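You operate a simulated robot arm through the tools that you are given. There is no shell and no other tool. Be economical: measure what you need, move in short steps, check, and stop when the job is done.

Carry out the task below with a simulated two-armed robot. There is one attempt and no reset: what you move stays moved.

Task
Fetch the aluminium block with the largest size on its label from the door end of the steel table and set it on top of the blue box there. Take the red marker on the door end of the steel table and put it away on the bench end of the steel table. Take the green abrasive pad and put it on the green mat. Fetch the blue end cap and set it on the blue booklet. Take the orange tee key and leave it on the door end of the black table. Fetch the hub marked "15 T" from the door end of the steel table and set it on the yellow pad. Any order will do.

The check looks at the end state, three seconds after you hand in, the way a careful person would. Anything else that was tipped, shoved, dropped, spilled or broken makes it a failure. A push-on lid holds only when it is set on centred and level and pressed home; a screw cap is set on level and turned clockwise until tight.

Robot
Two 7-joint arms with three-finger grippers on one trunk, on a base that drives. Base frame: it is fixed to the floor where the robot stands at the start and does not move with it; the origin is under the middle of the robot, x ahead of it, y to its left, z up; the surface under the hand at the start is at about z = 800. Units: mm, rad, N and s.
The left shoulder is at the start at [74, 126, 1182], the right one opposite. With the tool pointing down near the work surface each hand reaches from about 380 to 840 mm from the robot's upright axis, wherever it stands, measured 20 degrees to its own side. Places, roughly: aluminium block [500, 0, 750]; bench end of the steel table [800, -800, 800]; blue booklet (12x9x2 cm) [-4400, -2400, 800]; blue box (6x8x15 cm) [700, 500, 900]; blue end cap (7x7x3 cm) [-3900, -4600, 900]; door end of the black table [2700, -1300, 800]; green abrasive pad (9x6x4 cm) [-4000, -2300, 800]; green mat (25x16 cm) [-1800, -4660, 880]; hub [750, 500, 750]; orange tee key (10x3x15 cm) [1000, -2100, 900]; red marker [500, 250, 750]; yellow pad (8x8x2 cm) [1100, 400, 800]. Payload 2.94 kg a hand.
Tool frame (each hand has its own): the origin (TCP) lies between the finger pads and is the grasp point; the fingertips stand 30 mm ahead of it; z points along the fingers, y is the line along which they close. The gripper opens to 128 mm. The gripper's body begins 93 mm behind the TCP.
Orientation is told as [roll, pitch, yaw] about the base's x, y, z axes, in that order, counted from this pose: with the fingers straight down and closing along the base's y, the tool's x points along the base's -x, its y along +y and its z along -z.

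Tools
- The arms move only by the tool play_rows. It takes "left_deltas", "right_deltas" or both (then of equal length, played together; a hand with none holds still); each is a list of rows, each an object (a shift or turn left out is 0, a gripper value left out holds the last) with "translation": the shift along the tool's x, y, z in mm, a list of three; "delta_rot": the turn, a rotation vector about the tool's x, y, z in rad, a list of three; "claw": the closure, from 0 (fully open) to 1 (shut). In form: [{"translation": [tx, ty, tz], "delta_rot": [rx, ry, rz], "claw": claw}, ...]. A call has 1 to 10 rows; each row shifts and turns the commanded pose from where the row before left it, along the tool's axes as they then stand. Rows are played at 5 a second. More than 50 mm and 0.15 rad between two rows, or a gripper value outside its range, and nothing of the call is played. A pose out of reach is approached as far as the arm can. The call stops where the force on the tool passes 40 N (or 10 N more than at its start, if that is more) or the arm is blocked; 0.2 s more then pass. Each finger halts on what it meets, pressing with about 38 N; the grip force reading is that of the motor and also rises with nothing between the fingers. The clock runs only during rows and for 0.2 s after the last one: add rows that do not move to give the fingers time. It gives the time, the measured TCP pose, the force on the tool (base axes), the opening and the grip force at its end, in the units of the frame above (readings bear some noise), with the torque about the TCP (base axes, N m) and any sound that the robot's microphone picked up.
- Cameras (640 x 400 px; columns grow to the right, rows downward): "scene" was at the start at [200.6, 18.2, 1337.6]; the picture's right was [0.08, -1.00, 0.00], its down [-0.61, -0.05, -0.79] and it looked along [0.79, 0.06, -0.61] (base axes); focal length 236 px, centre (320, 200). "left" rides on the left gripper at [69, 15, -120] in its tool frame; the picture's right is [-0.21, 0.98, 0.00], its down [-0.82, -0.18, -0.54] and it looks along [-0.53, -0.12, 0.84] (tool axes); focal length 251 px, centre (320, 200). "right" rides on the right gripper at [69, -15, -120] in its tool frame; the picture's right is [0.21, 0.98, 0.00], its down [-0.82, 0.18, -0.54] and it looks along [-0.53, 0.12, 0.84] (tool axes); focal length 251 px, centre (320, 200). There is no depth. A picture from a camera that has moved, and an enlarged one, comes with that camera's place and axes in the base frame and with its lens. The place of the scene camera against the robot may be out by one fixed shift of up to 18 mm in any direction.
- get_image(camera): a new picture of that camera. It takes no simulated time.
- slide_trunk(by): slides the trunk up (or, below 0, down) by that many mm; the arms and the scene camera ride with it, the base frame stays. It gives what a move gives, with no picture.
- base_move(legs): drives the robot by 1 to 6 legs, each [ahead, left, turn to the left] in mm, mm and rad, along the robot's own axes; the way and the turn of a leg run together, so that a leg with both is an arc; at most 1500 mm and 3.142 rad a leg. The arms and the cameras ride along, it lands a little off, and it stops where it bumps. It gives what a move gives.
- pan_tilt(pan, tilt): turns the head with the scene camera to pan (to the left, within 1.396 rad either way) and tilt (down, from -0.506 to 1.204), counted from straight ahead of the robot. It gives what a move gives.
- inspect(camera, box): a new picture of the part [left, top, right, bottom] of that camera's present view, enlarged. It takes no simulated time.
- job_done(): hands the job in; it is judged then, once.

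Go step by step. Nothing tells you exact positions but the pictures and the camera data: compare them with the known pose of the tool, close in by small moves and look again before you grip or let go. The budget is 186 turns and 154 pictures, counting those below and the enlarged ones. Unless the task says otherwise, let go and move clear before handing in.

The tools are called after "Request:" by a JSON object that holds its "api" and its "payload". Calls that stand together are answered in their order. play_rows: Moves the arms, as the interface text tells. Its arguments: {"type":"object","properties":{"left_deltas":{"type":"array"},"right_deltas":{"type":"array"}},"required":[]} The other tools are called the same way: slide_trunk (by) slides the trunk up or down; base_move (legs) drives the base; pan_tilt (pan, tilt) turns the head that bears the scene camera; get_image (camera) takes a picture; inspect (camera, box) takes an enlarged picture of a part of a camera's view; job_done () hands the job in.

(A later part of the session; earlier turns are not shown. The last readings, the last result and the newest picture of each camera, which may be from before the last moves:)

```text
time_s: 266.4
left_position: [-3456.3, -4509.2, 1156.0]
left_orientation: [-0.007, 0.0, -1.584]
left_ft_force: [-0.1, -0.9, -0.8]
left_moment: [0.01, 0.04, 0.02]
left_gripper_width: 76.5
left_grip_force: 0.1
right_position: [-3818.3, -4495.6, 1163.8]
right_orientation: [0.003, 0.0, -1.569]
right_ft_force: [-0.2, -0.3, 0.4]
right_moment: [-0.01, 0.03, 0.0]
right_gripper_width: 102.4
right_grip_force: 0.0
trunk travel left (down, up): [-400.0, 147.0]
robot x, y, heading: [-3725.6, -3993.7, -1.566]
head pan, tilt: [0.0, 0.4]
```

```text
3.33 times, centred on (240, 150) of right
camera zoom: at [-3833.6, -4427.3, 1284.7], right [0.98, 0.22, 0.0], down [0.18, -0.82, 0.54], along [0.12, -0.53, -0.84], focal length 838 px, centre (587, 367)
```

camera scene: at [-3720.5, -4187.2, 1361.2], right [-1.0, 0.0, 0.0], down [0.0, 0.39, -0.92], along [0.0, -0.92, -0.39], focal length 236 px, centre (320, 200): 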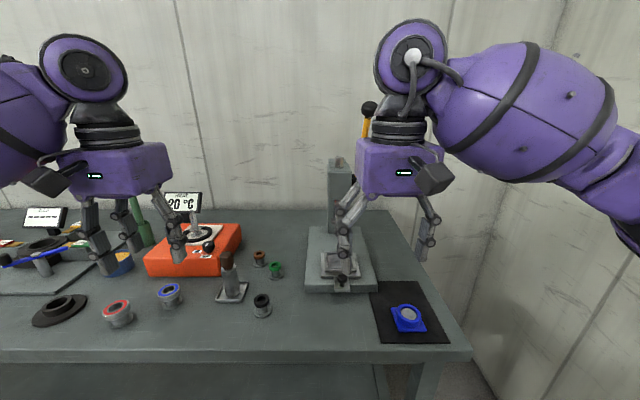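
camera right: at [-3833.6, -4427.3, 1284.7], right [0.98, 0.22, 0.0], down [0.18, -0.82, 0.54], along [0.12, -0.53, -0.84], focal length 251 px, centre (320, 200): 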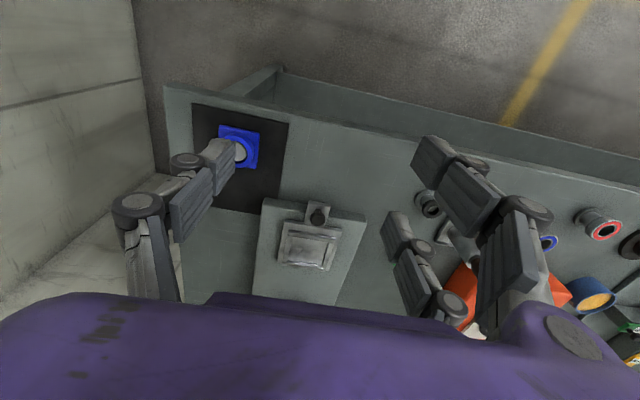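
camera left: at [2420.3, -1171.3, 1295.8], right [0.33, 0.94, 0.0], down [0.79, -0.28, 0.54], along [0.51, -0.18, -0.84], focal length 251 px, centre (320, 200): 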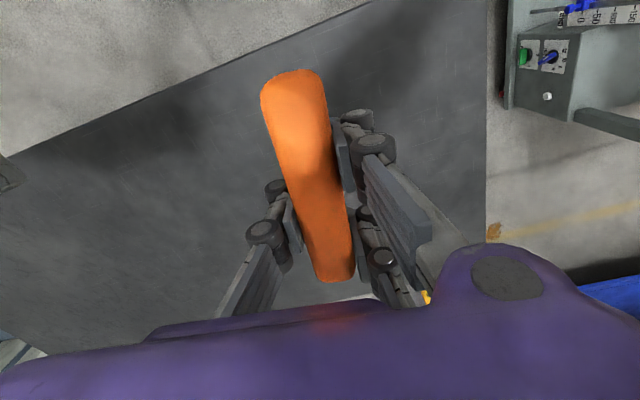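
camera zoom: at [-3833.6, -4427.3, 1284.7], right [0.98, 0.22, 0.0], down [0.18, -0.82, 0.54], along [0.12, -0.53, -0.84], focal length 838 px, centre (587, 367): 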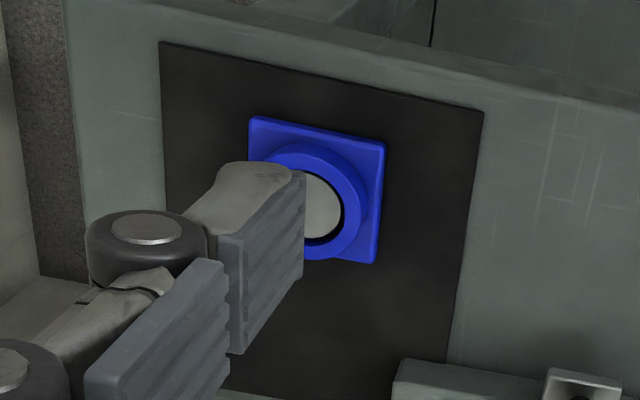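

The cap has a square flange and a round boss; centre about (-3944, -4632). I bring the right hand above it.

Request:
{"api": "play_rows", "payload": {"right_deltas": [{"translation": [-27.2, -25.2, 30]}, {"translation": [-27.2, -25.2, 30]}, {"translation": [-27.2, -25.2, 30]}, {"translation": [-27.2, -25.2, 30]}, {"translation": [-27.2, -25.2, 30]}, {"translation": [0, 0, 40]}, {}]}}

Request:
{"api": "get_image", "payload": {"camera": "right"}}

Request:
{"api": "get_image", "payload": {"camera": "scene"}}

```text
time_s: 268.0
left_position: [-3455.4, -4508.1, 1155.5]
left_orientation: [-0.007, 0.0, -1.581]
left_ft_force: [-0.3, 0.1, -0.2]
left_moment: [-0.01, -0.01, -0.01]
left_gripper_width: 76.8
left_grip_force: 0.0
right_position: [-3943.0, -4633.1, 974.1]
right_orientation: [0.003, -0.001, -1.568]
right_ft_force: [0.0, -0.1, -0.5]
right_moment: [-0.05, 0.01, -0.01]
right_gripper_width: 102.4
right_grip_force: 0.1
trunk travel left (down, up): [-400.0, 147.0]
robot x, y, heading: [-3727.5, -3996.4, -1.566]
head pan, tilt: [0.0, 0.4]
```

```text
55 pictures are left
camera right: at [-3959.1, -4565.3, 1093.6], right [0.98, 0.22, 0.0], down [0.18, -0.82, 0.54], along [0.12, -0.53, -0.84], focal length 251 px, centre (320, 200)
```

right: 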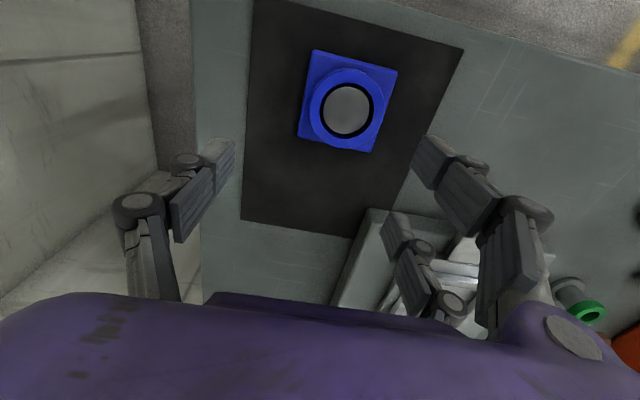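

```text
54 pictures are left
camera scene: at [-3720.3, -4187.0, 1361.2], right [-1.0, 0.0, 0.0], down [0.0, 0.39, -0.92], along [0.0, -0.92, -0.39], focal length 236 px, centre (320, 200)
```

scene: 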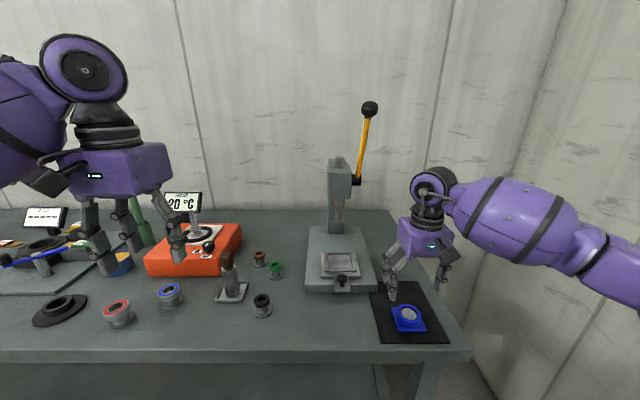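

Triangulating again: the bench is higher (~880), the cap centre is at (-3929, -4606). I correct and descend partly.

Request:
{"api": "play_rows", "payload": {"right_deltas": [{"translation": [27, 13.5, 0]}, {"translation": [0, 0, 18]}, {}]}}

Request:
{"api": "get_image", "payload": {"camera": "right"}}

```text
time_s: 268.8
left_position: [-3456.7, -4509.1, 1155.4]
left_orientation: [-0.005, 0.0, -1.584]
left_ft_force: [0.0, 0.0, 0.3]
left_moment: [-0.02, -0.01, 0.01]
left_gripper_width: 77.1
left_grip_force: 0.0
right_position: [-3928.4, -4604.4, 956.7]
right_orientation: [0.003, 0.0, -1.569]
right_ft_force: [-0.1, -0.2, -0.1]
right_moment: [-0.04, 0.0, 0.02]
right_gripper_width: 102.5
right_grip_force: 0.1
trunk travel left (down, up): [-400.0, 147.0]
robot x, y, heading: [-3725.2, -3992.9, -1.57]
head pan, tilt: [0.0, 0.4]
```

```text
53 pictures are left
camera right: at [-3945.1, -4536.7, 1076.9], right [0.98, 0.22, 0.0], down [0.18, -0.82, 0.54], along [0.12, -0.53, -0.84], focal length 251 px, centre (320, 200)
```

right: 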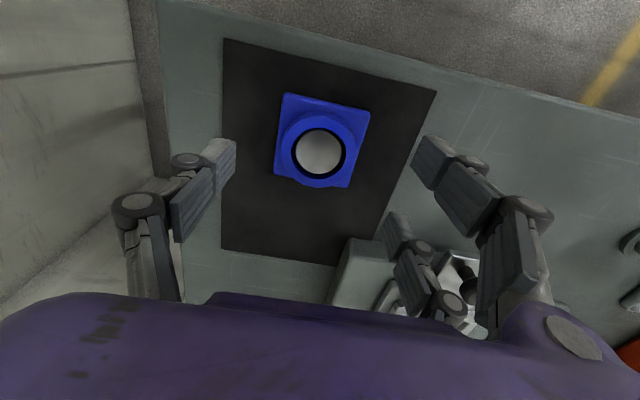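

Request:
{"api": "play_rows", "payload": {"right_deltas": [{"translation": [0, 0, 20]}, {"translation": [0, 0, 14]}, {}, {"claw": 0.35}, {"claw": 0.5}, {"claw": 0.6}, {"claw": 0.7}, {"claw": 0.7}]}}

Request:
{"api": "get_image", "payload": {"camera": "right"}}

Request:
{"api": "inspect", "payload": {"camera": "scene", "box": [360, 240, 480, 350]}}

```text
time_s: 270.6
left_position: [-3456.2, -4507.7, 1157.3]
left_orientation: [-0.006, 0.0, -1.584]
left_ft_force: [-0.6, 0.4, 0.1]
left_moment: [0.0, 0.0, 0.01]
left_gripper_width: 76.9
left_grip_force: 0.1
right_position: [-3931.2, -4604.6, 923.4]
right_orientation: [0.001, -0.003, -1.569]
right_ft_force: [-9.9, -0.4, 17.8]
right_moment: [0.53, 0.21, 0.14]
right_gripper_width: 43.6
right_grip_force: 37.5
trunk travel left (down, up): [-400.0, 147.0]
robot x, y, heading: [-3724.6, -3993.9, -1.571]
head pan, tilt: [0.0, 0.4]
```

```text
52 pictures are left
camera right: at [-3946.9, -4536.1, 1044.0], right [0.98, 0.21, 0.0], down [0.18, -0.82, 0.54], along [0.12, -0.53, -0.84], focal length 251 px, centre (320, 200)
```

right: 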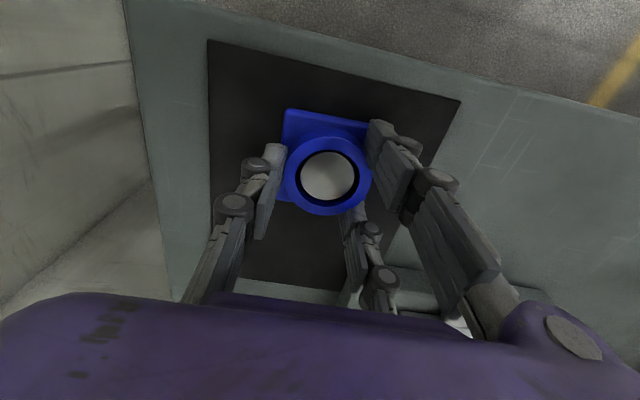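

```text
3.64 times, centred on (420, 295) of scene
camera zoom: at [-3721.3, -4185.9, 1361.5], right [-1.0, 0.0, 0.0], down [0.0, 0.39, -0.92], along [0.0, -0.92, -0.39], focal length 860 px, centre (-44, -146)
```

zoom: 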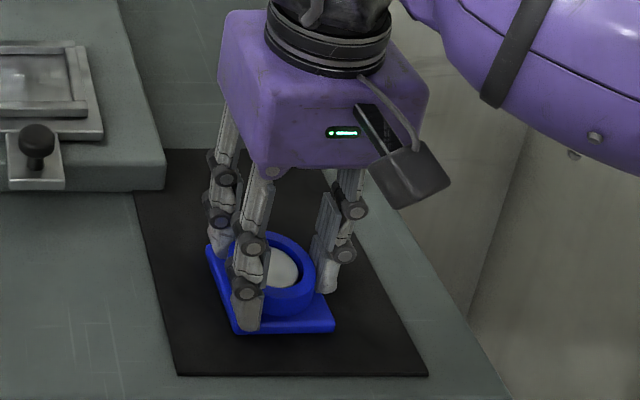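

Gripped on the boss. I lift it and check.

Request:
{"api": "play_rows", "payload": {"right_deltas": [{"translation": [0, 0, -4], "claw": 0.75}, {"translation": [0, 0, -15]}, {"translation": [0, 0, -40]}, {"translation": [0, 0, -45]}, {"translation": [10, 0, -45]}, {"translation": [40, 0, -30]}, {"translation": [40, 0, -30]}, {"translation": [40, 0, -10]}]}}

Request:
{"api": "get_image", "payload": {"camera": "right"}}

```text
time_s: 272.4
left_position: [-3456.8, -4507.7, 1155.2]
left_orientation: [-0.006, 0.001, -1.583]
left_ft_force: [-0.6, -0.1, 0.0]
left_moment: [-0.01, -0.01, 0.01]
left_gripper_width: 77.0
left_grip_force: 0.0
right_position: [-3929.5, -4474.6, 1140.2]
right_orientation: [0.002, -0.001, -1.567]
right_ft_force: [-0.5, 0.6, -2.8]
right_moment: [-0.02, 0.02, -0.03]
right_gripper_width: 43.9
right_grip_force: 37.8
trunk travel left (down, up): [-400.0, 147.0]
robot x, y, heading: [-3728.5, -3995.1, -1.565]
head pan, tilt: [0.0, 0.4]
```

```text
50 pictures are left
camera right: at [-3945.9, -4405.8, 1261.0], right [0.98, 0.22, 0.0], down [0.18, -0.82, 0.54], along [0.12, -0.53, -0.84], focal length 251 px, centre (320, 200)
```

right: 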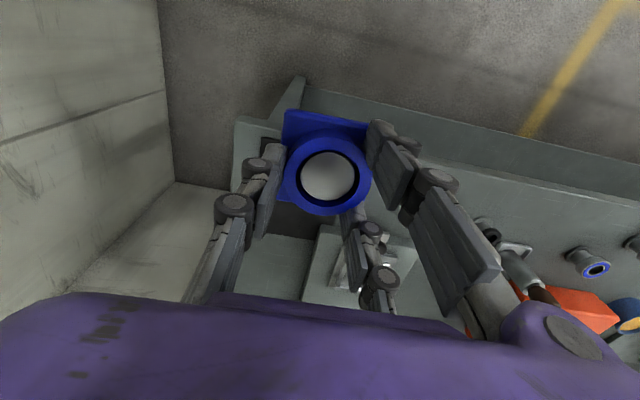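

The cap is held. I back away from the bench and look toward the desk in the west.

Request:
{"api": "base_move", "payload": {"legs": [[-550, 200, 0], [0, 0, -0.9]]}}

Request:
{"api": "pan_tilt", "payload": {"pan": -1.2, "tilt": 0.3}}

Request:
{"api": "get_image", "payload": {"camera": "scene"}}

```text
time_s: 278.0
left_position: [-3760.0, -3979.8, 1155.9]
left_orientation: [-0.006, 0.001, -2.477]
left_ft_force: [0.0, -0.4, 0.2]
left_moment: [0.0, 0.0, 0.02]
left_gripper_width: 76.6
left_grip_force: 0.0
right_position: [-4029.0, -3588.5, 1139.9]
right_orientation: [0.001, 0.001, -2.462]
right_ft_force: [0.0, 0.0, -3.1]
right_moment: [0.02, -0.01, 0.0]
right_gripper_width: 43.8
right_grip_force: 37.8
trunk travel left (down, up): [-400.0, 147.0]
robot x, y, heading: [-3526.4, -3446.4, -2.463]
head pan, tilt: [0.0, 0.4]
```

```text
time_s: 279.4
left_position: [-3758.2, -3978.6, 1156.3]
left_orientation: [-0.008, -0.001, -2.477]
left_ft_force: [-0.2, 0.4, 0.1]
left_moment: [0.0, -0.01, -0.04]
left_gripper_width: 76.8
left_grip_force: 0.1
right_position: [-4029.6, -3590.2, 1139.4]
right_orientation: [0.002, 0.001, -2.462]
right_ft_force: [0.1, -0.5, -3.2]
right_moment: [0.02, 0.03, 0.0]
right_gripper_width: 43.7
right_grip_force: 38.3
trunk travel left (down, up): [-400.0, 147.0]
robot x, y, heading: [-3525.6, -3450.3, -2.457]
head pan, tilt: [-1.201, 0.3]
```

```text
49 pictures are left
camera scene: at [-3689.7, -3460.1, 1370.4], right [0.5, 0.87, 0.0], down [0.26, -0.15, -0.96], along [-0.83, 0.48, -0.3], focal length 236 px, centre (320, 200)
```

scene: 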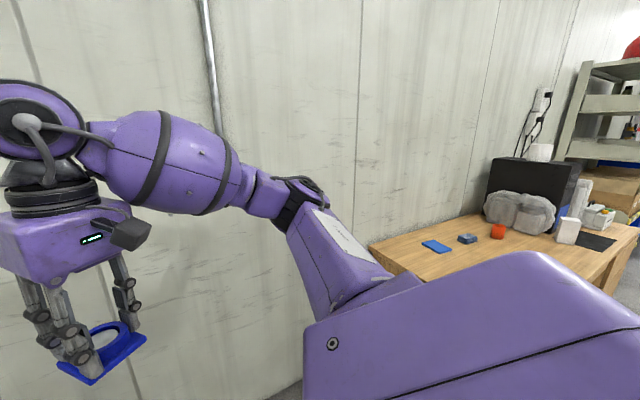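

The booklet lies on the desk near the wall, best reached from the desk's south end. I turn to face north-west and look.

Request:
{"api": "base_move", "payload": {"legs": [[0, 0, -1.57]]}}

Request:
{"api": "pan_tilt", "payload": {"pan": -0.1, "tilt": 0.45}}

Request:
{"api": "get_image", "payload": {"camera": "scene"}}

```text
time_s: 283.7
left_position: [-4053.3, -3207.4, 1156.6]
left_orientation: [-0.006, 0.0, 2.219]
left_ft_force: [-0.1, 0.2, 0.3]
left_moment: [-0.02, -0.04, 0.04]
left_gripper_width: 76.7
left_grip_force: 0.1
right_position: [-3659.7, -2943.3, 1139.6]
right_orientation: [0.002, -0.003, 2.234]
right_ft_force: [0.2, -0.4, -2.8]
right_moment: [0.0, 0.03, -0.05]
right_gripper_width: 43.6
right_grip_force: 38.3
trunk travel left (down, up): [-400.0, 147.0]
robot x, y, heading: [-3526.7, -3449.2, 2.231]
head pan, tilt: [-1.201, 0.3]
```

```text
time_s: 285.0
left_position: [-4053.1, -3207.6, 1156.4]
left_orientation: [-0.007, 0.002, 2.22]
left_ft_force: [-0.2, -0.4, 0.3]
left_moment: [0.0, 0.01, 0.0]
left_gripper_width: 76.7
left_grip_force: 0.0
right_position: [-3659.1, -2942.2, 1139.2]
right_orientation: [0.001, -0.002, 2.234]
right_ft_force: [-0.1, 0.2, -2.7]
right_moment: [0.01, -0.01, -0.02]
right_gripper_width: 43.8
right_grip_force: 38.1
trunk travel left (down, up): [-400.0, 147.0]
robot x, y, heading: [-3525.7, -3448.1, 2.232]
head pan, tilt: [-0.099, 0.45]
```

```text
48 pictures are left
camera scene: at [-3639.7, -3271.7, 1356.4], right [0.85, 0.53, 0.0], down [0.23, -0.37, -0.9], along [-0.48, 0.76, -0.44], focal length 236 px, centre (320, 200)
```

scene: 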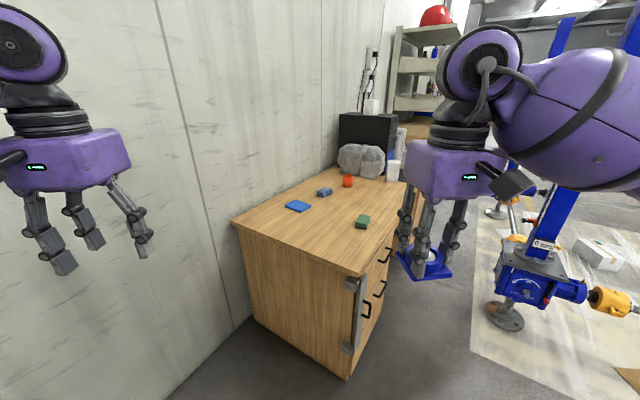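

The desk's south end is at y ≈ -2685; booklet near (-4321, -2415), green pad near (-3970, -2393). I tuck the left hand in and drive to the south end of the desk.

Request:
{"api": "play_rows", "payload": {"left_deltas": [{"translation": [25, -40, 0]}, {"translation": [25, -40, 0]}, {"translation": [25, -40, 0]}, {"translation": [25, -30, 0]}]}}

Request:
{"api": "base_move", "payload": {"legs": [[0, 0, -0.332], [0, 387, 0], [440, 0, 0]]}}

Request:
{"api": "get_image", "payload": {"camera": "scene"}}

```text
time_s: 286.0
left_position: [-3872.0, -3198.9, 1157.1]
left_orientation: [-0.005, 0.0, 2.221]
left_ft_force: [0.5, 0.8, 0.7]
left_moment: [0.01, 0.07, -0.01]
left_gripper_width: 77.1
left_grip_force: 0.1
right_position: [-3658.4, -2941.8, 1140.3]
right_orientation: [0.001, -0.001, 2.233]
right_ft_force: [0.1, 0.0, -3.2]
right_moment: [0.0, 0.0, -0.02]
right_gripper_width: 43.6
right_grip_force: 37.8
trunk travel left (down, up): [-400.0, 147.0]
robot x, y, heading: [-3526.2, -3451.6, 2.234]
head pan, tilt: [-0.099, 0.45]
```

```text
time_s: 293.5
left_position: [-4264.2, -2799.6, 1161.3]
left_orientation: [0.0, -0.008, 1.888]
left_ft_force: [-0.3, 0.5, -0.6]
left_moment: [0.02, 0.02, -0.04]
left_gripper_width: 76.9
left_grip_force: 0.0
right_position: [-3980.7, -2627.9, 1140.7]
right_orientation: [0.007, -0.002, 1.901]
right_ft_force: [-0.6, 0.0, -3.4]
right_moment: [0.02, -0.03, 0.02]
right_gripper_width: 43.4
right_grip_force: 37.8
trunk travel left (down, up): [-400.0, 147.0]
robot x, y, heading: [-4026.7, -3145.3, 1.907]
head pan, tilt: [-0.099, 0.45]
stopped in leg 3: the robot was blocked; the commanded pose is now the measured one
```

```text
47 pictures are left
camera scene: at [-4070.9, -2944.3, 1357.7], right [0.97, 0.23, -0.01], down [0.09, -0.42, -0.9], along [-0.21, 0.88, -0.43], focal length 236 px, centre (320, 200)
```

scene: 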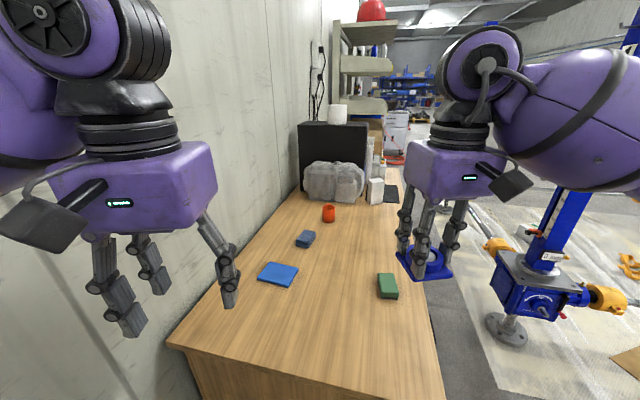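

The base bumped the desk end obliquely. I back off, square up to the desk, and approach again.

Request:
{"api": "base_move", "payload": {"legs": [[-60, 0, 0], [0, 0, -0.336], [0, 75, 0], [125, 0, 0]]}}

Request:
{"api": "get_image", "payload": {"camera": "scene"}}

```text
time_s: 297.3
left_position: [-4206.5, -2669.5, 1157.0]
left_orientation: [-0.006, -0.003, 1.561]
left_ft_force: [1.0, 0.2, -0.9]
left_moment: [0.0, 0.02, 0.02]
left_gripper_width: 76.8
left_grip_force: 0.1
right_position: [-3880.8, -2598.6, 1139.2]
right_orientation: [0.002, 0.0, 1.573]
right_ft_force: [0.6, -0.4, -3.6]
right_moment: [0.0, -0.03, -0.03]
right_gripper_width: 43.8
right_grip_force: 38.3
trunk travel left (down, up): [-400.0, 147.0]
robot x, y, heading: [-4080.7, -3080.9, 1.577]
head pan, tilt: [-0.099, 0.45]
```

```text
46 pictures are left
camera scene: at [-4073.3, -2866.3, 1356.6], right [1.0, -0.1, 0.0], down [-0.04, -0.43, -0.9], along [0.09, 0.9, -0.43], focal length 236 px, centre (320, 200)
```

scene: 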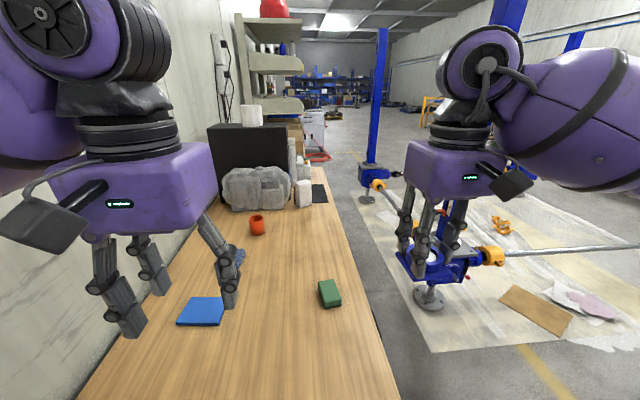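

From here the left hand suits the booklet better, so I will set the cap down on a clear desk spot near (-4080, -2490) with the right hand, then take it with the left.

Request:
{"api": "play_rows", "payload": {"right_deltas": [{"translation": [-22, 40, 10]}, {"translation": [-22, 40, 10]}, {"translation": [-22, 40, 10]}, {"translation": [-22, 40, 10]}, {"translation": [-21, 39, 10]}, {"translation": [0, 0, 45]}, {"translation": [0, 0, 45]}, {"translation": [0, 0, 45]}, {"translation": [0, 0, 45]}, {}]}}

Request:
{"api": "get_image", "payload": {"camera": "right"}}

Request:
{"api": "get_image", "payload": {"camera": "scene"}}

```text
time_s: 299.5
left_position: [-4207.0, -2669.8, 1156.9]
left_orientation: [-0.009, -0.002, 1.561]
left_ft_force: [0.6, -0.3, 0.4]
left_moment: [0.04, 0.01, -0.03]
left_gripper_width: 76.8
left_grip_force: 0.1
right_position: [-4078.1, -2492.0, 909.8]
right_orientation: [0.003, 0.002, 1.574]
right_ft_force: [0.4, 0.5, -3.7]
right_moment: [0.0, -0.02, 0.01]
right_gripper_width: 43.5
right_grip_force: 38.2
trunk travel left (down, up): [-400.0, 147.0]
robot x, y, heading: [-4087.0, -3080.7, 1.571]
head pan, tilt: [-0.099, 0.45]
```

```text
45 pictures are left
camera right: at [-4063.1, -2561.0, 1030.1], right [-0.98, -0.22, 0.0], down [-0.18, 0.82, 0.54], along [-0.12, 0.53, -0.84], focal length 251 px, centre (320, 200)
```

right: 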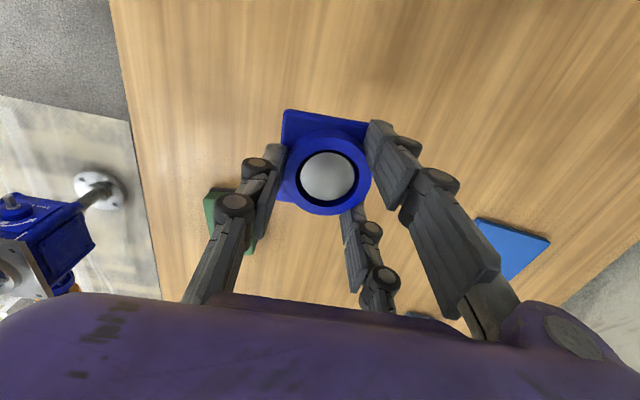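

```text
44 pictures are left
camera scene: at [-4073.8, -2866.0, 1356.5], right [1.0, -0.1, 0.0], down [-0.04, -0.43, -0.9], along [0.09, 0.9, -0.44], focal length 236 px, centre (320, 200)
```

scene: 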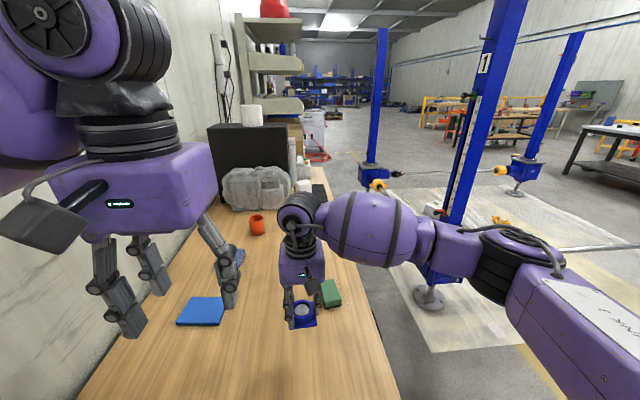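

Request:
{"api": "play_rows", "payload": {"right_deltas": [{"translation": [0, 0, 40]}, {"translation": [0, 0, 25]}, {"translation": [0, 0, 5]}, {"translation": [0, 0, 4]}, {"translation": [0, 0, 4]}, {"translation": [0, 0, 3]}, {"translation": [0, 0, 3]}, {"translation": [0, 0, 3]}, {"translation": [0, 0, 3]}, {}]}}

```text
time_s: 301.7
left_position: [-4207.0, -2669.3, 1157.0]
left_orientation: [-0.008, 0.0, 1.562]
left_ft_force: [0.0, 0.1, -0.6]
left_moment: [0.0, -0.01, 0.01]
left_gripper_width: 77.0
left_grip_force: 0.0
right_position: [-4080.3, -2489.9, 819.7]
right_orientation: [0.0, 0.001, 1.574]
right_ft_force: [-0.7, 0.5, -2.3]
right_moment: [0.02, 0.0, 0.02]
right_gripper_width: 43.9
right_grip_force: 37.9
trunk travel left (down, up): [-400.0, 147.0]
robot x, y, heading: [-4087.4, -3076.9, 1.573]
head pan, tilt: [-0.099, 0.45]
```

Request:
{"api": "play_rows", "payload": {"right_deltas": [{"translation": [0, 0, 3]}, {"translation": [0, 0, 3]}, {"translation": [0, 0, 3]}, {"translation": [0, 0, 3]}, {"translation": [0, 0, 3]}, {"translation": [0, 0, 3]}, {"translation": [0, 0, 3]}, {"translation": [0, 0, 3]}]}}

```text
time_s: 303.5
left_position: [-4206.8, -2668.6, 1157.5]
left_orientation: [-0.007, 0.0, 1.562]
left_ft_force: [-0.7, 1.3, 0.3]
left_moment: [-0.01, -0.03, 0.02]
left_gripper_width: 76.9
left_grip_force: 0.1
right_position: [-4080.9, -2489.6, 795.8]
right_orientation: [0.002, 0.001, 1.575]
right_ft_force: [-1.0, -1.3, -3.4]
right_moment: [0.0, 0.03, -0.02]
right_gripper_width: 43.5
right_grip_force: 37.6
trunk travel left (down, up): [-400.0, 147.0]
robot x, y, heading: [-4089.0, -3080.5, 1.571]
head pan, tilt: [-0.099, 0.45]
```

Request:
{"api": "inspect", "payload": {"camera": "scene", "box": [240, 260, 380, 370]}}

Request:
{"api": "play_rows", "payload": {"right_deltas": [{"translation": [0, 0, 3]}, {"translation": [0, 0, 3]}, {"translation": [0, 0, 3]}, {"translation": [0, 0, 3]}]}}

```text
3.64 times, centred on (310, 315) of scene
camera zoom: at [-4073.5, -2865.6, 1356.4], right [1.0, -0.1, 0.0], down [-0.04, -0.43, -0.9], along [0.09, 0.9, -0.44], focal length 860 px, centre (356, -218)
```

zoom: 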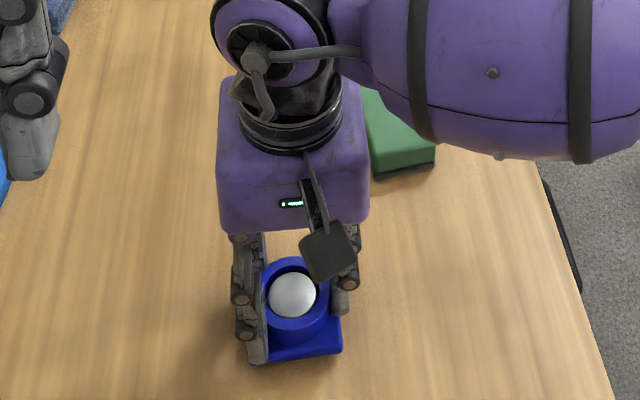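

```text
time_s: 304.5
left_position: [-4206.8, -2672.3, 1158.5]
left_orientation: [-0.007, -0.003, 1.562]
left_ft_force: [-0.9, -0.3, 0.2]
left_moment: [0.02, 0.04, 0.03]
left_gripper_width: 77.0
left_grip_force: 0.0
right_position: [-4080.2, -2490.2, 790.2]
right_orientation: [0.003, -0.006, 1.575]
right_ft_force: [5.1, -3.1, 37.2]
right_moment: [-1.07, -0.49, 0.02]
right_gripper_width: 43.9
right_grip_force: 37.8
trunk travel left (down, up): [-400.0, 147.0]
robot x, y, heading: [-4089.5, -3082.9, 1.574]
head pan, tilt: [-0.099, 0.45]
```

Contact: the desk top is at about z = 753. I release the cap and take the right hand away.

Request:
{"api": "play_rows", "payload": {"right_deltas": [{"translation": [0, 0, -3]}, {"claw": 0.58}, {"claw": 0.5}, {"claw": 0.42}, {"translation": [0, 0, -10]}, {"translation": [0, 0, -40]}, {"translation": [0, 0, -48]}, {"translation": [0, 0, -48]}, {"translation": [0, 0, -48]}, {"translation": [0, 0, -48]}]}}

Request:
{"api": "play_rows", "payload": {"right_deltas": [{"translation": [15, -40, -20]}, {"translation": [15, -40, -20]}, {"translation": [15, -40, -20]}, {"translation": [15, -40, -20]}, {"translation": [15, -40, -10]}, {"translation": [0, -40, -10]}], "left_deltas": [{}, {}, {}, {"translation": [-40, -20, 15]}, {"translation": [-40, -20, 15]}, {"translation": [-40, -20, 15]}]}}

Request:
{"api": "get_image", "payload": {"camera": "left"}}

```text
time_s: 306.7
left_position: [-4206.3, -2669.9, 1157.6]
left_orientation: [-0.007, -0.001, 1.563]
left_ft_force: [0.1, -0.4, 0.9]
left_moment: [0.0, -0.03, -0.01]
left_gripper_width: 76.9
left_grip_force: 0.0
right_position: [-4081.7, -2492.0, 1027.2]
right_orientation: [0.001, -0.001, 1.575]
right_ft_force: [0.1, 0.1, -0.1]
right_moment: [0.0, -0.03, -0.03]
right_gripper_width: 74.4
right_grip_force: 0.1
trunk travel left (down, up): [-400.0, 147.0]
robot x, y, heading: [-4087.1, -3080.2, 1.572]
head pan, tilt: [-0.099, 0.45]
```

```text
time_s: 308.1
left_position: [-4141.2, -2549.5, 1110.7]
left_orientation: [-0.006, 0.001, 1.561]
left_ft_force: [0.5, 0.2, 0.0]
left_moment: [0.0, 0.04, -0.02]
left_gripper_width: 76.6
left_grip_force: 0.0
right_position: [-3839.3, -2563.9, 1124.4]
right_orientation: [0.0, 0.001, 1.576]
right_ft_force: [0.4, -0.3, -0.3]
right_moment: [-0.01, 0.04, 0.02]
right_gripper_width: 74.0
right_grip_force: 0.0
trunk travel left (down, up): [-400.0, 147.0]
robot x, y, heading: [-4083.1, -3080.2, 1.578]
head pan, tilt: [-0.099, 0.45]
```

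```text
42 pictures are left
camera left: at [-4158.7, -2619.0, 1230.9], right [-0.97, 0.22, 0.0], down [0.19, 0.82, 0.54], along [0.13, 0.53, -0.84], focal length 251 px, centre (320, 200)
```

left: 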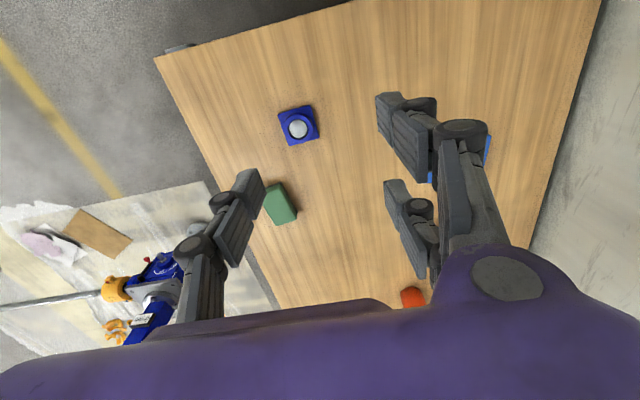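

Request:
{"api": "play_rows", "payload": {"left_deltas": [{"translation": [-20, -20, 38], "claw": 0.35}, {"translation": [-20, -20, 38]}, {"translation": [-18, -19, 38]}, {"translation": [0, 0, 46]}, {"translation": [0, 0, 46]}, {"translation": [0, 0, 46]}, {}]}}

Request:
{"api": "get_image", "payload": {"camera": "left"}}

```text
time_s: 309.7
left_position: [-4085.5, -2491.7, 862.0]
left_orientation: [-0.007, -0.001, 1.56]
left_ft_force: [0.2, -0.7, -0.5]
left_moment: [0.04, -0.02, 0.0]
left_gripper_width: 83.1
left_grip_force: 0.1
right_position: [-3841.9, -2564.8, 1125.7]
right_orientation: [0.002, 0.0, 1.574]
right_ft_force: [0.2, -0.2, 0.7]
right_moment: [0.08, 0.02, -0.02]
right_gripper_width: 74.2
right_grip_force: 0.1
trunk travel left (down, up): [-400.0, 147.0]
robot x, y, heading: [-4085.1, -3080.6, 1.575]
head pan, tilt: [-0.099, 0.45]
```

```text
41 pictures are left
camera left: at [-4102.4, -2561.7, 981.6], right [-0.97, 0.22, -0.01], down [0.18, 0.82, 0.54], along [0.13, 0.53, -0.84], focal length 251 px, centre (320, 200)
```

left: 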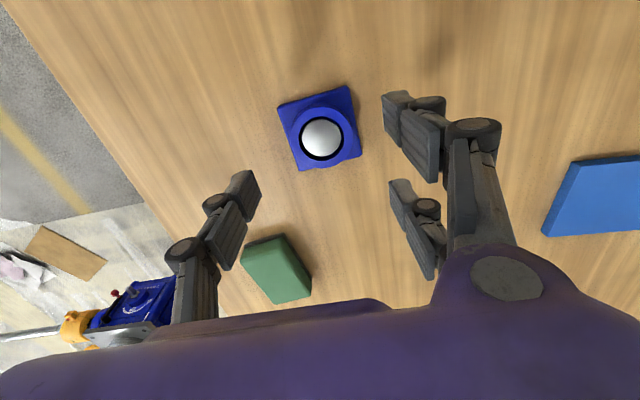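

Request:
{"api": "play_rows", "payload": {"left_deltas": [{"translation": [0, 0, 30]}, {"translation": [0, 0, 25]}, {"translation": [0, 0, 13]}, {}, {"claw": 0.5}, {"claw": 0.6}, {"claw": 0.72}, {"claw": 0.72}]}}

Request:
{"api": "get_image", "payload": {"camera": "left"}}

```text
time_s: 311.5
left_position: [-4084.7, -2492.6, 793.7]
left_orientation: [-0.007, -0.002, 1.56]
left_ft_force: [1.6, 1.3, 1.1]
left_moment: [0.12, -0.13, 0.03]
left_gripper_width: 44.0
left_grip_force: 37.4
right_position: [-3841.2, -2565.3, 1126.6]
right_orientation: [0.002, 0.001, 1.574]
right_ft_force: [0.4, 0.3, 0.1]
right_moment: [0.01, -0.03, 0.0]
right_gripper_width: 74.5
right_grip_force: 0.0
trunk travel left (down, up): [-400.0, 147.0]
robot x, y, heading: [-4084.5, -3077.3, 1.57]
head pan, tilt: [-0.099, 0.45]
```

```text
40 pictures are left
camera left: at [-4102.0, -2562.3, 913.9], right [-0.97, 0.22, -0.01], down [0.18, 0.82, 0.54], along [0.13, 0.53, -0.84], focal length 251 px, centre (320, 200)
```

left: 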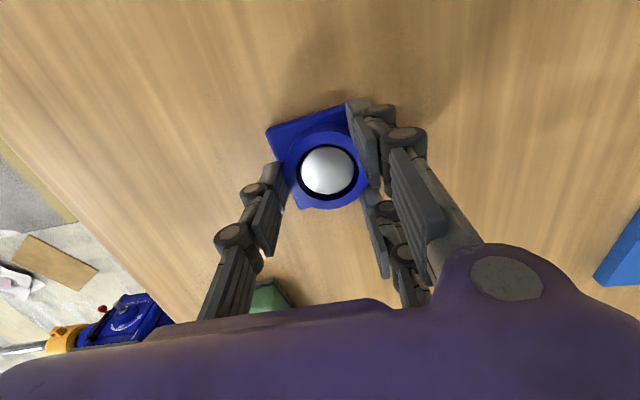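

Request:
{"api": "play_rows", "payload": {"left_deltas": [{"translation": [0, 0, -20]}, {"translation": [0, 0, -40]}, {"translation": [0, 0, -40]}, {"translation": [-10, 46, 0]}, {"translation": [-10, 46, 0]}, {"translation": [-10, 46, 0]}, {"translation": [-10, 46, 0]}, {}]}}

Request:
{"api": "get_image", "payload": {"camera": "left"}}

Request:
{"api": "get_image", "payload": {"camera": "scene"}}

```text
time_s: 313.3
left_position: [-4268.3, -2450.2, 892.1]
left_orientation: [-0.007, 0.0, 1.56]
left_ft_force: [0.9, 0.9, -2.5]
left_moment: [-0.02, -0.02, -0.02]
left_gripper_width: 43.7
left_grip_force: 37.8
right_position: [-3841.5, -2564.0, 1126.7]
right_orientation: [0.002, 0.002, 1.575]
right_ft_force: [0.5, 0.5, 0.6]
right_moment: [0.03, 0.04, 0.02]
right_gripper_width: 74.3
right_grip_force: 0.0
trunk travel left (down, up): [-400.0, 147.0]
robot x, y, heading: [-4086.0, -3081.8, 1.577]
head pan, tilt: [-0.099, 0.45]
```

```text
39 pictures are left
camera left: at [-4284.7, -2520.2, 1012.7], right [-0.97, 0.23, -0.01], down [0.19, 0.82, 0.54], along [0.13, 0.53, -0.84], focal length 251 px, centre (320, 200)
```

left: 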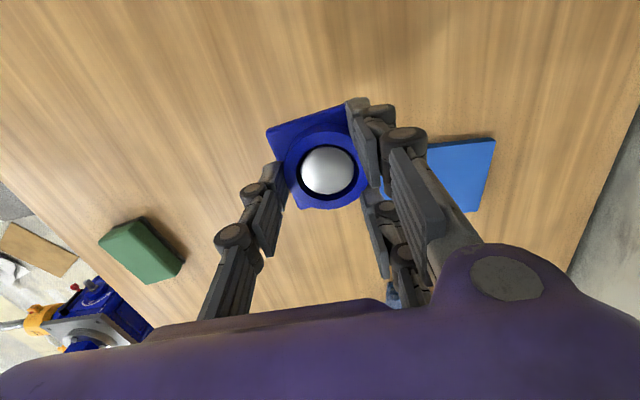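

```text
38 pictures are left
camera scene: at [-4072.6, -2865.6, 1356.4], right [1.0, -0.1, 0.0], down [-0.04, -0.43, -0.9], along [0.09, 0.9, -0.44], focal length 236 px, centre (320, 200)
```

scene: 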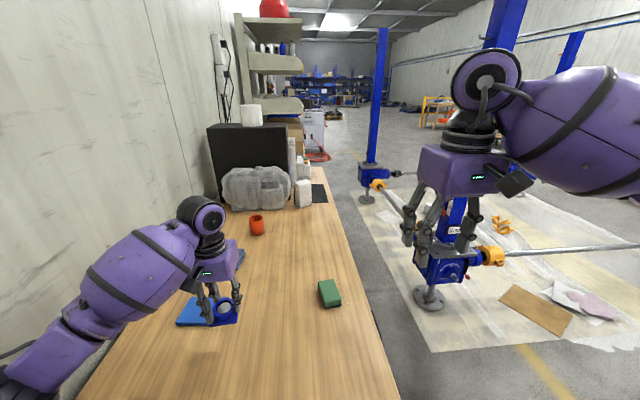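

Booklet centre is about (-4368, -2360); I aim at (-4352, -2361), which keeps the arm farther from the wall.

Request:
{"api": "play_rows", "payload": {"left_deltas": [{"translation": [-29, 28, 0]}, {"translation": [-29, 28, 0]}, {"translation": [-30, 28, 0]}, {}]}}

Request:
{"api": "get_image", "payload": {"camera": "left"}}

Request:
{"api": "get_image", "payload": {"camera": "scene"}}

```text
time_s: 314.3
left_position: [-4352.6, -2359.9, 892.7]
left_orientation: [-0.007, -0.002, 1.562]
left_ft_force: [0.8, 0.3, -3.3]
left_moment: [-0.04, -0.01, 0.01]
left_gripper_width: 43.5
left_grip_force: 38.2
right_position: [-3842.1, -2564.5, 1125.9]
right_orientation: [0.001, 0.0, 1.575]
right_ft_force: [0.2, 0.1, 0.0]
right_moment: [0.02, 0.02, 0.04]
right_gripper_width: 74.2
right_grip_force: 0.1
trunk travel left (down, up): [-400.0, 147.0]
robot x, y, heading: [-4087.0, -3080.2, 1.578]
head pan, tilt: [-0.099, 0.45]
```

```text
37 pictures are left
camera left: at [-4369.4, -2430.0, 1012.3], right [-0.97, 0.22, -0.01], down [0.19, 0.82, 0.54], along [0.13, 0.53, -0.84], focal length 251 px, centre (320, 200)
```

left: 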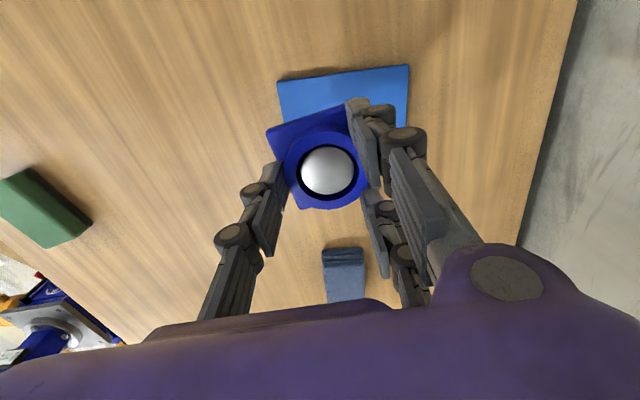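

```text
36 pictures are left
camera scene: at [-4073.5, -2866.1, 1356.5], right [1.0, -0.1, 0.0], down [-0.04, -0.43, -0.9], along [0.09, 0.9, -0.44], focal length 236 px, centre (320, 200)
```

scene: 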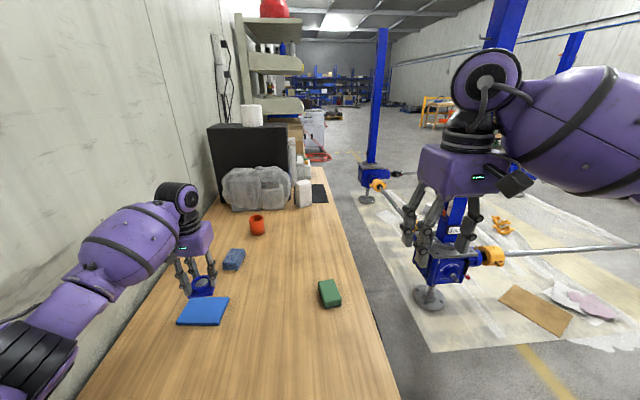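

Request:
{"api": "play_rows", "payload": {"left_deltas": [{"translation": [-10, 9, 10]}, {"translation": [0, 0, 25]}, {"translation": [0, 0, 25]}, {}]}}

Request:
{"api": "inspect", "payload": {"camera": "left", "box": [220, 50, 460, 220]}}

Request:
{"api": "inspect", "payload": {"camera": "scene", "box": [140, 230, 280, 340]}}

```text
time_s: 315.3
left_position: [-4361.4, -2352.2, 831.7]
left_orientation: [-0.007, -0.001, 1.56]
left_ft_force: [-0.9, 0.6, -3.0]
left_moment: [-0.02, -0.01, 0.0]
left_gripper_width: 43.8
left_grip_force: 37.7
right_position: [-3842.1, -2565.3, 1126.3]
right_orientation: [-0.001, -0.002, 1.573]
right_ft_force: [0.5, -0.3, -0.3]
right_moment: [0.02, -0.02, 0.0]
right_gripper_width: 74.1
right_grip_force: 0.1
trunk travel left (down, up): [-400.0, 147.0]
robot x, y, heading: [-4082.9, -3085.2, 1.572]
head pan, tilt: [-0.099, 0.45]
```

```text
2.35 times, centred on (340, 135) of left
camera zoom: at [-4378.1, -2421.6, 951.0], right [-0.97, 0.22, -0.01], down [0.18, 0.82, 0.54], along [0.13, 0.53, -0.84], focal length 592 px, centre (273, 353)
```

zoom: 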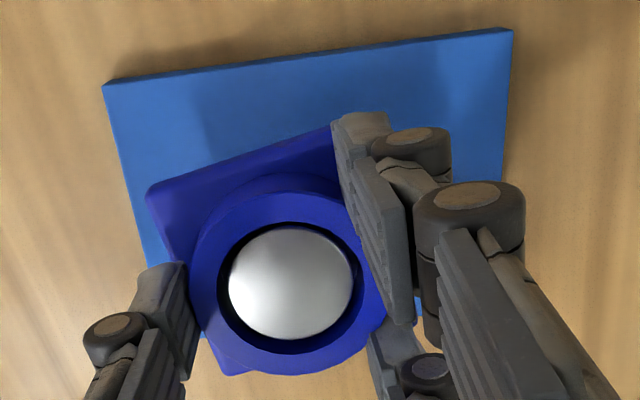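

```text
3.64 times, centred on (210, 285) of scene
camera zoom: at [-4073.6, -2865.8, 1356.5], right [1.0, -0.1, 0.0], down [-0.04, -0.43, -0.9], along [0.09, 0.9, -0.44], focal length 860 px, centre (720, -109)
```

zoom: 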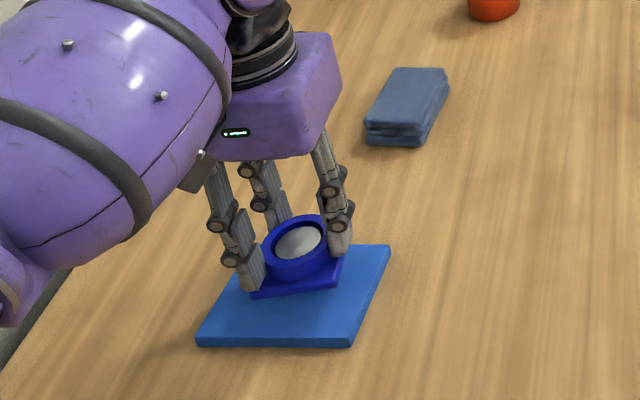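

Aligned well over the booklet; I lower until contact.

Request:
{"api": "play_rows", "payload": {"left_deltas": [{"translation": [0, 2, 8]}, {"translation": [0, 0, 6]}, {"translation": [0, 0, 3]}, {"translation": [0, 0, 3]}, {"translation": [0, 0, 3]}, {"translation": [0, 0, 3]}, {"translation": [0, 0, 2]}, {"translation": [0, 0, 2]}]}}

```text
time_s: 317.1
left_position: [-4362.3, -2351.7, 805.9]
left_orientation: [-0.006, -0.007, 1.561]
left_ft_force: [-3.4, -2.4, 24.0]
left_moment: [-0.68, 0.23, 0.03]
left_gripper_width: 43.8
left_grip_force: 37.8
right_position: [-3841.3, -2566.0, 1127.6]
right_orientation: [0.003, 0.0, 1.574]
right_ft_force: [0.8, -0.7, 0.6]
right_moment: [0.0, 0.01, -0.01]
right_gripper_width: 74.0
right_grip_force: 0.1
trunk travel left (down, up): [-400.0, 147.0]
robot x, y, heading: [-4083.6, -3074.8, 1.573]
head pan, tilt: [-0.099, 0.45]
```

Request:
{"api": "play_rows", "payload": {"left_deltas": [{"translation": [0, 0, -4]}, {"claw": 0.58}, {"claw": 0.5}, {"claw": 0.42}, {"translation": [0, 0, -10]}, {"translation": [0, 0, -40]}, {"translation": [0, 0, -45]}, {"translation": [0, 0, -45]}, {"translation": [0, 0, -45]}]}}

Request:
{"api": "inspect", "payload": {"camera": "scene", "box": [140, 230, 380, 380]}}

```text
time_s: 319.1
left_position: [-4363.0, -2352.0, 990.1]
left_orientation: [-0.008, 0.001, 1.563]
left_ft_force: [-0.1, -0.1, 0.1]
left_moment: [0.04, -0.01, -0.01]
left_gripper_width: 74.3
left_grip_force: 0.1
right_position: [-3842.3, -2565.2, 1127.5]
right_orientation: [-0.001, 0.002, 1.574]
right_ft_force: [1.1, 0.6, 0.4]
right_moment: [0.05, -0.01, 0.0]
right_gripper_width: 74.2
right_grip_force: 0.0
trunk travel left (down, up): [-400.0, 147.0]
robot x, y, heading: [-4084.5, -3081.5, 1.573]
head pan, tilt: [-0.099, 0.45]
```

```text
2.67 times, centred on (260, 305) of scene
camera zoom: at [-4073.6, -2866.8, 1356.6], right [1.0, -0.1, 0.0], down [-0.04, -0.43, -0.9], along [0.09, 0.9, -0.43], focal length 630 px, centre (480, -80)
```

zoom: 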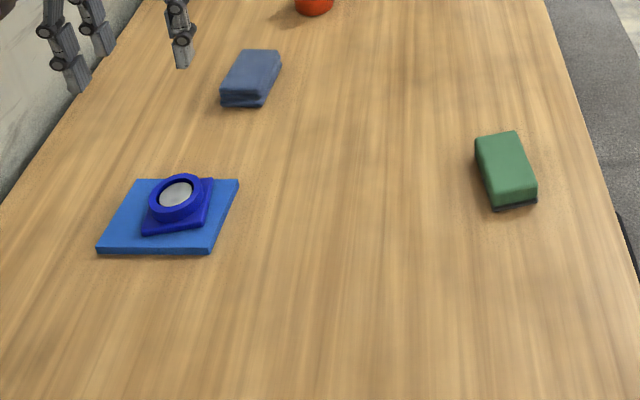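

The cap sits on the booklet. Now the green pad with the right hand, near (-3991, -2346).

Request:
{"api": "play_rows", "payload": {"right_deltas": [{"translation": [-33, 25, 25]}, {"translation": [-33, 25, 25]}, {"translation": [-33, 25, 25]}, {"translation": [-33, 25, 25]}, {"translation": [-33, 25, 25]}, {"translation": [-33, 25, 25], "claw": 0.3}, {}], "left_deltas": [{"translation": [20, -20, -30]}, {"translation": [35, -20, -20]}, {"translation": [35, -20, -20]}, {"translation": [35, -20, -20]}, {"translation": [35, -20, -20]}, {"translation": [35, -20, -20]}, {"translation": [35, -20, -20]}]}}

Request:
{"api": "get_image", "payload": {"camera": "right"}}

```text
time_s: 320.7
left_position: [-4225.2, -2586.6, 1141.5]
left_orientation: [-0.007, -0.002, 1.563]
left_ft_force: [0.8, -1.4, -0.3]
left_moment: [0.04, 0.05, 0.02]
left_gripper_width: 74.2
left_grip_force: 0.1
right_position: [-3990.5, -2367.2, 980.1]
right_orientation: [0.001, -0.002, 1.573]
right_ft_force: [0.2, -0.3, 0.0]
right_moment: [0.06, 0.04, 0.03]
right_gripper_width: 89.5
right_grip_force: 0.0
trunk travel left (down, up): [-400.0, 147.0]
robot x, y, heading: [-4083.3, -3079.9, 1.574]
head pan, tilt: [-0.099, 0.45]
```

```text
32 pictures are left
camera right: at [-3974.7, -2437.2, 1100.5], right [-0.98, -0.22, 0.0], down [-0.18, 0.82, 0.54], along [-0.12, 0.53, -0.84], focal length 251 px, centre (320, 200)
```

right: 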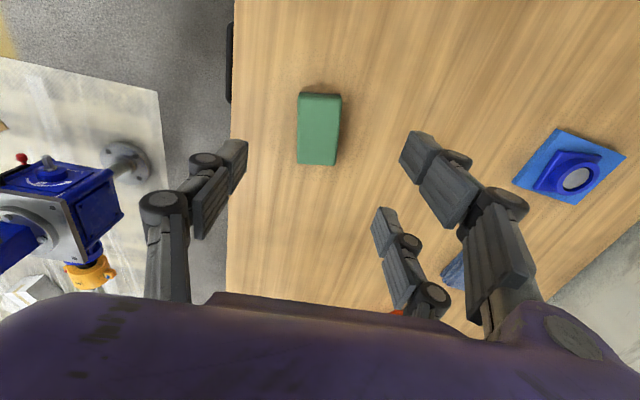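

Request:
{"api": "play_rows", "payload": {"right_deltas": [{"delta_rot": [0, 0, -0.13]}, {"translation": [-26, 0, 25]}, {"translation": [0, 0, 45]}, {"translation": [0, 0, 45]}, {"translation": [0, 0, 15]}, {}]}}

Request:
{"api": "get_image", "payload": {"camera": "right"}}

```text
time_s: 322.1
left_position: [-4226.4, -2583.9, 1141.1]
left_orientation: [-0.006, -0.002, 1.56]
left_ft_force: [0.0, 0.0, 0.0]
left_moment: [-0.01, 0.0, 0.02]
left_gripper_width: 74.2
left_grip_force: 0.0
right_position: [-3994.0, -2342.6, 849.0]
right_orientation: [0.002, 0.0, 1.706]
right_ft_force: [0.7, -0.7, 0.7]
right_moment: [0.02, -0.03, 0.0]
right_gripper_width: 89.5
right_grip_force: 0.0
trunk travel left (down, up): [-400.0, 147.0]
robot x, y, heading: [-4086.3, -3079.0, 1.573]
head pan, tilt: [-0.099, 0.45]
```

```text
31 pictures are left
camera right: at [-3970.3, -2409.6, 969.3], right [-0.94, -0.34, 0.0], down [-0.29, 0.79, 0.54], along [-0.19, 0.51, -0.84], focal length 251 px, centre (320, 200)
```

right: 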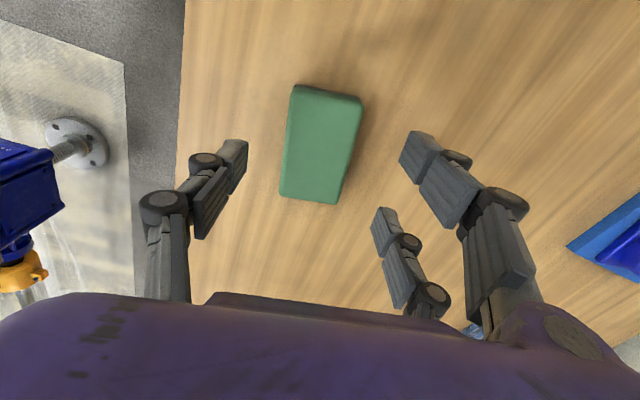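

Request:
{"api": "play_rows", "payload": {"right_deltas": [{"translation": [0, 0, 25], "delta_rot": [0, 0, 0.05]}, {"translation": [0, 0, 20]}, {"translation": [0, 0, 8]}, {}, {"claw": 0.45}, {"claw": 0.55}, {"claw": 0.65}, {}]}}

Request:
{"api": "get_image", "payload": {"camera": "right"}}

```text
time_s: 323.9
left_position: [-4227.0, -2583.8, 1140.9]
left_orientation: [-0.007, -0.001, 1.561]
left_ft_force: [-0.1, -0.8, 0.0]
left_moment: [-0.01, -0.01, 0.0]
left_gripper_width: 74.4
left_grip_force: 0.0
right_position: [-3993.4, -2341.5, 797.6]
right_orientation: [0.002, 0.0, 1.653]
right_ft_force: [-0.2, 0.4, 2.9]
right_moment: [0.03, -0.03, 0.08]
right_gripper_width: 54.1
right_grip_force: 37.9
trunk travel left (down, up): [-400.0, 147.0]
robot x, y, heading: [-4086.7, -3079.6, 1.572]
head pan, tilt: [-0.099, 0.45]
```

```text
30 pictures are left
camera right: at [-3973.4, -2410.1, 917.5], right [-0.96, -0.3, 0.0], down [-0.25, 0.8, 0.54], along [-0.16, 0.52, -0.84], focal length 251 px, centre (320, 200)
```

right: 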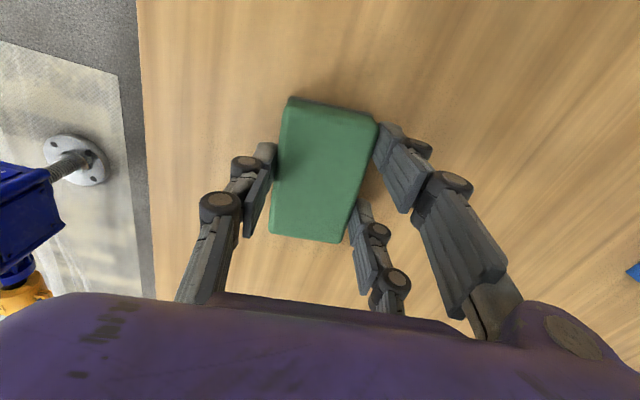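

Gripped. I lift the pad, retract, and drive to the bench with the green mat.

Request:
{"api": "play_rows", "payload": {"right_deltas": [{"translation": [0, 0, -20], "claw": 0.7}, {"translation": [0, 0, -45]}, {"translation": [0, 0, -45]}, {"translation": [0, 0, -45]}, {"translation": [20, 0, -45]}, {"translation": [30, 0, -35]}, {"translation": [35, -5, -35]}, {"translation": [40, -10, -20]}, {"translation": [40, -10, -20]}, {"translation": [40, -10, -20]}]}}

Request:
{"api": "base_move", "payload": {"legs": [[-480, 0, 0], [0, -600, 0], [0, 0, -3.14], [0, 1400, 0], [0, 500, 0]]}}

Request:
{"api": "pan_tilt", "payload": {"pan": 0.0, "tilt": 0.5}}

Request:
{"api": "get_image", "payload": {"camera": "scene"}}

```text
time_s: 326.1
left_position: [-4226.3, -2585.6, 1140.9]
left_orientation: [-0.008, -0.002, 1.559]
left_ft_force: [1.1, 0.2, -0.4]
left_moment: [0.02, -0.03, 0.03]
left_gripper_width: 74.4
left_grip_force: 0.0
right_position: [-3943.1, -2545.2, 1126.8]
right_orientation: [0.0, 0.001, 1.656]
right_ft_force: [1.0, -0.4, -1.1]
right_moment: [0.02, 0.03, -0.03]
right_gripper_width: 54.0
right_grip_force: 38.1
trunk travel left (down, up): [-400.0, 147.0]
robot x, y, heading: [-4082.5, -3081.8, 1.58]
head pan, tilt: [-0.099, 0.45]
```

```text
time_s: 357.9
left_position: [-1477.7, -4056.3, 1140.3]
left_orientation: [-0.005, 0.001, -1.589]
left_ft_force: [-0.4, -0.5, 0.1]
left_moment: [-0.01, -0.03, 0.05]
left_gripper_width: 74.3
left_grip_force: 0.0
right_position: [-1761.1, -4094.2, 1126.2]
right_orientation: [0.003, -0.001, -1.497]
right_ft_force: [0.1, -0.4, -0.3]
right_moment: [0.0, 0.0, 0.0]
right_gripper_width: 53.5
right_grip_force: 38.2
trunk travel left (down, up): [-400.0, 147.0]
robot x, y, heading: [-1617.1, -3562.4, -1.579]
head pan, tilt: [-0.099, 0.45]
```

```text
time_s: 358.5
left_position: [-1477.6, -4056.7, 1140.4]
left_orientation: [-0.008, 0.0, -1.59]
left_ft_force: [-0.3, -0.4, 0.2]
left_moment: [-0.01, 0.02, -0.04]
left_gripper_width: 74.2
left_grip_force: 0.1
right_position: [-1761.2, -4094.9, 1125.6]
right_orientation: [-0.001, 0.0, -1.498]
right_ft_force: [0.4, -0.7, -0.8]
right_moment: [-0.01, 0.01, 0.01]
right_gripper_width: 53.8
right_grip_force: 37.8
trunk travel left (down, up): [-400.0, 147.0]
robot x, y, heading: [-1610.0, -3559.0, -1.582]
head pan, tilt: [0.0, 0.499]
```

```text
29 pictures are left
camera scene: at [-1610.7, -3750.1, 1352.0], right [-1.0, 0.01, 0.0], down [0.0, 0.48, -0.88], along [-0.01, -0.88, -0.48], focal length 236 px, centre (320, 200)
```

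scene: 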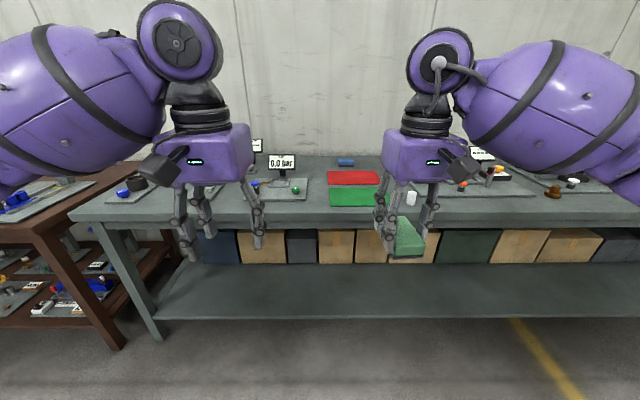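

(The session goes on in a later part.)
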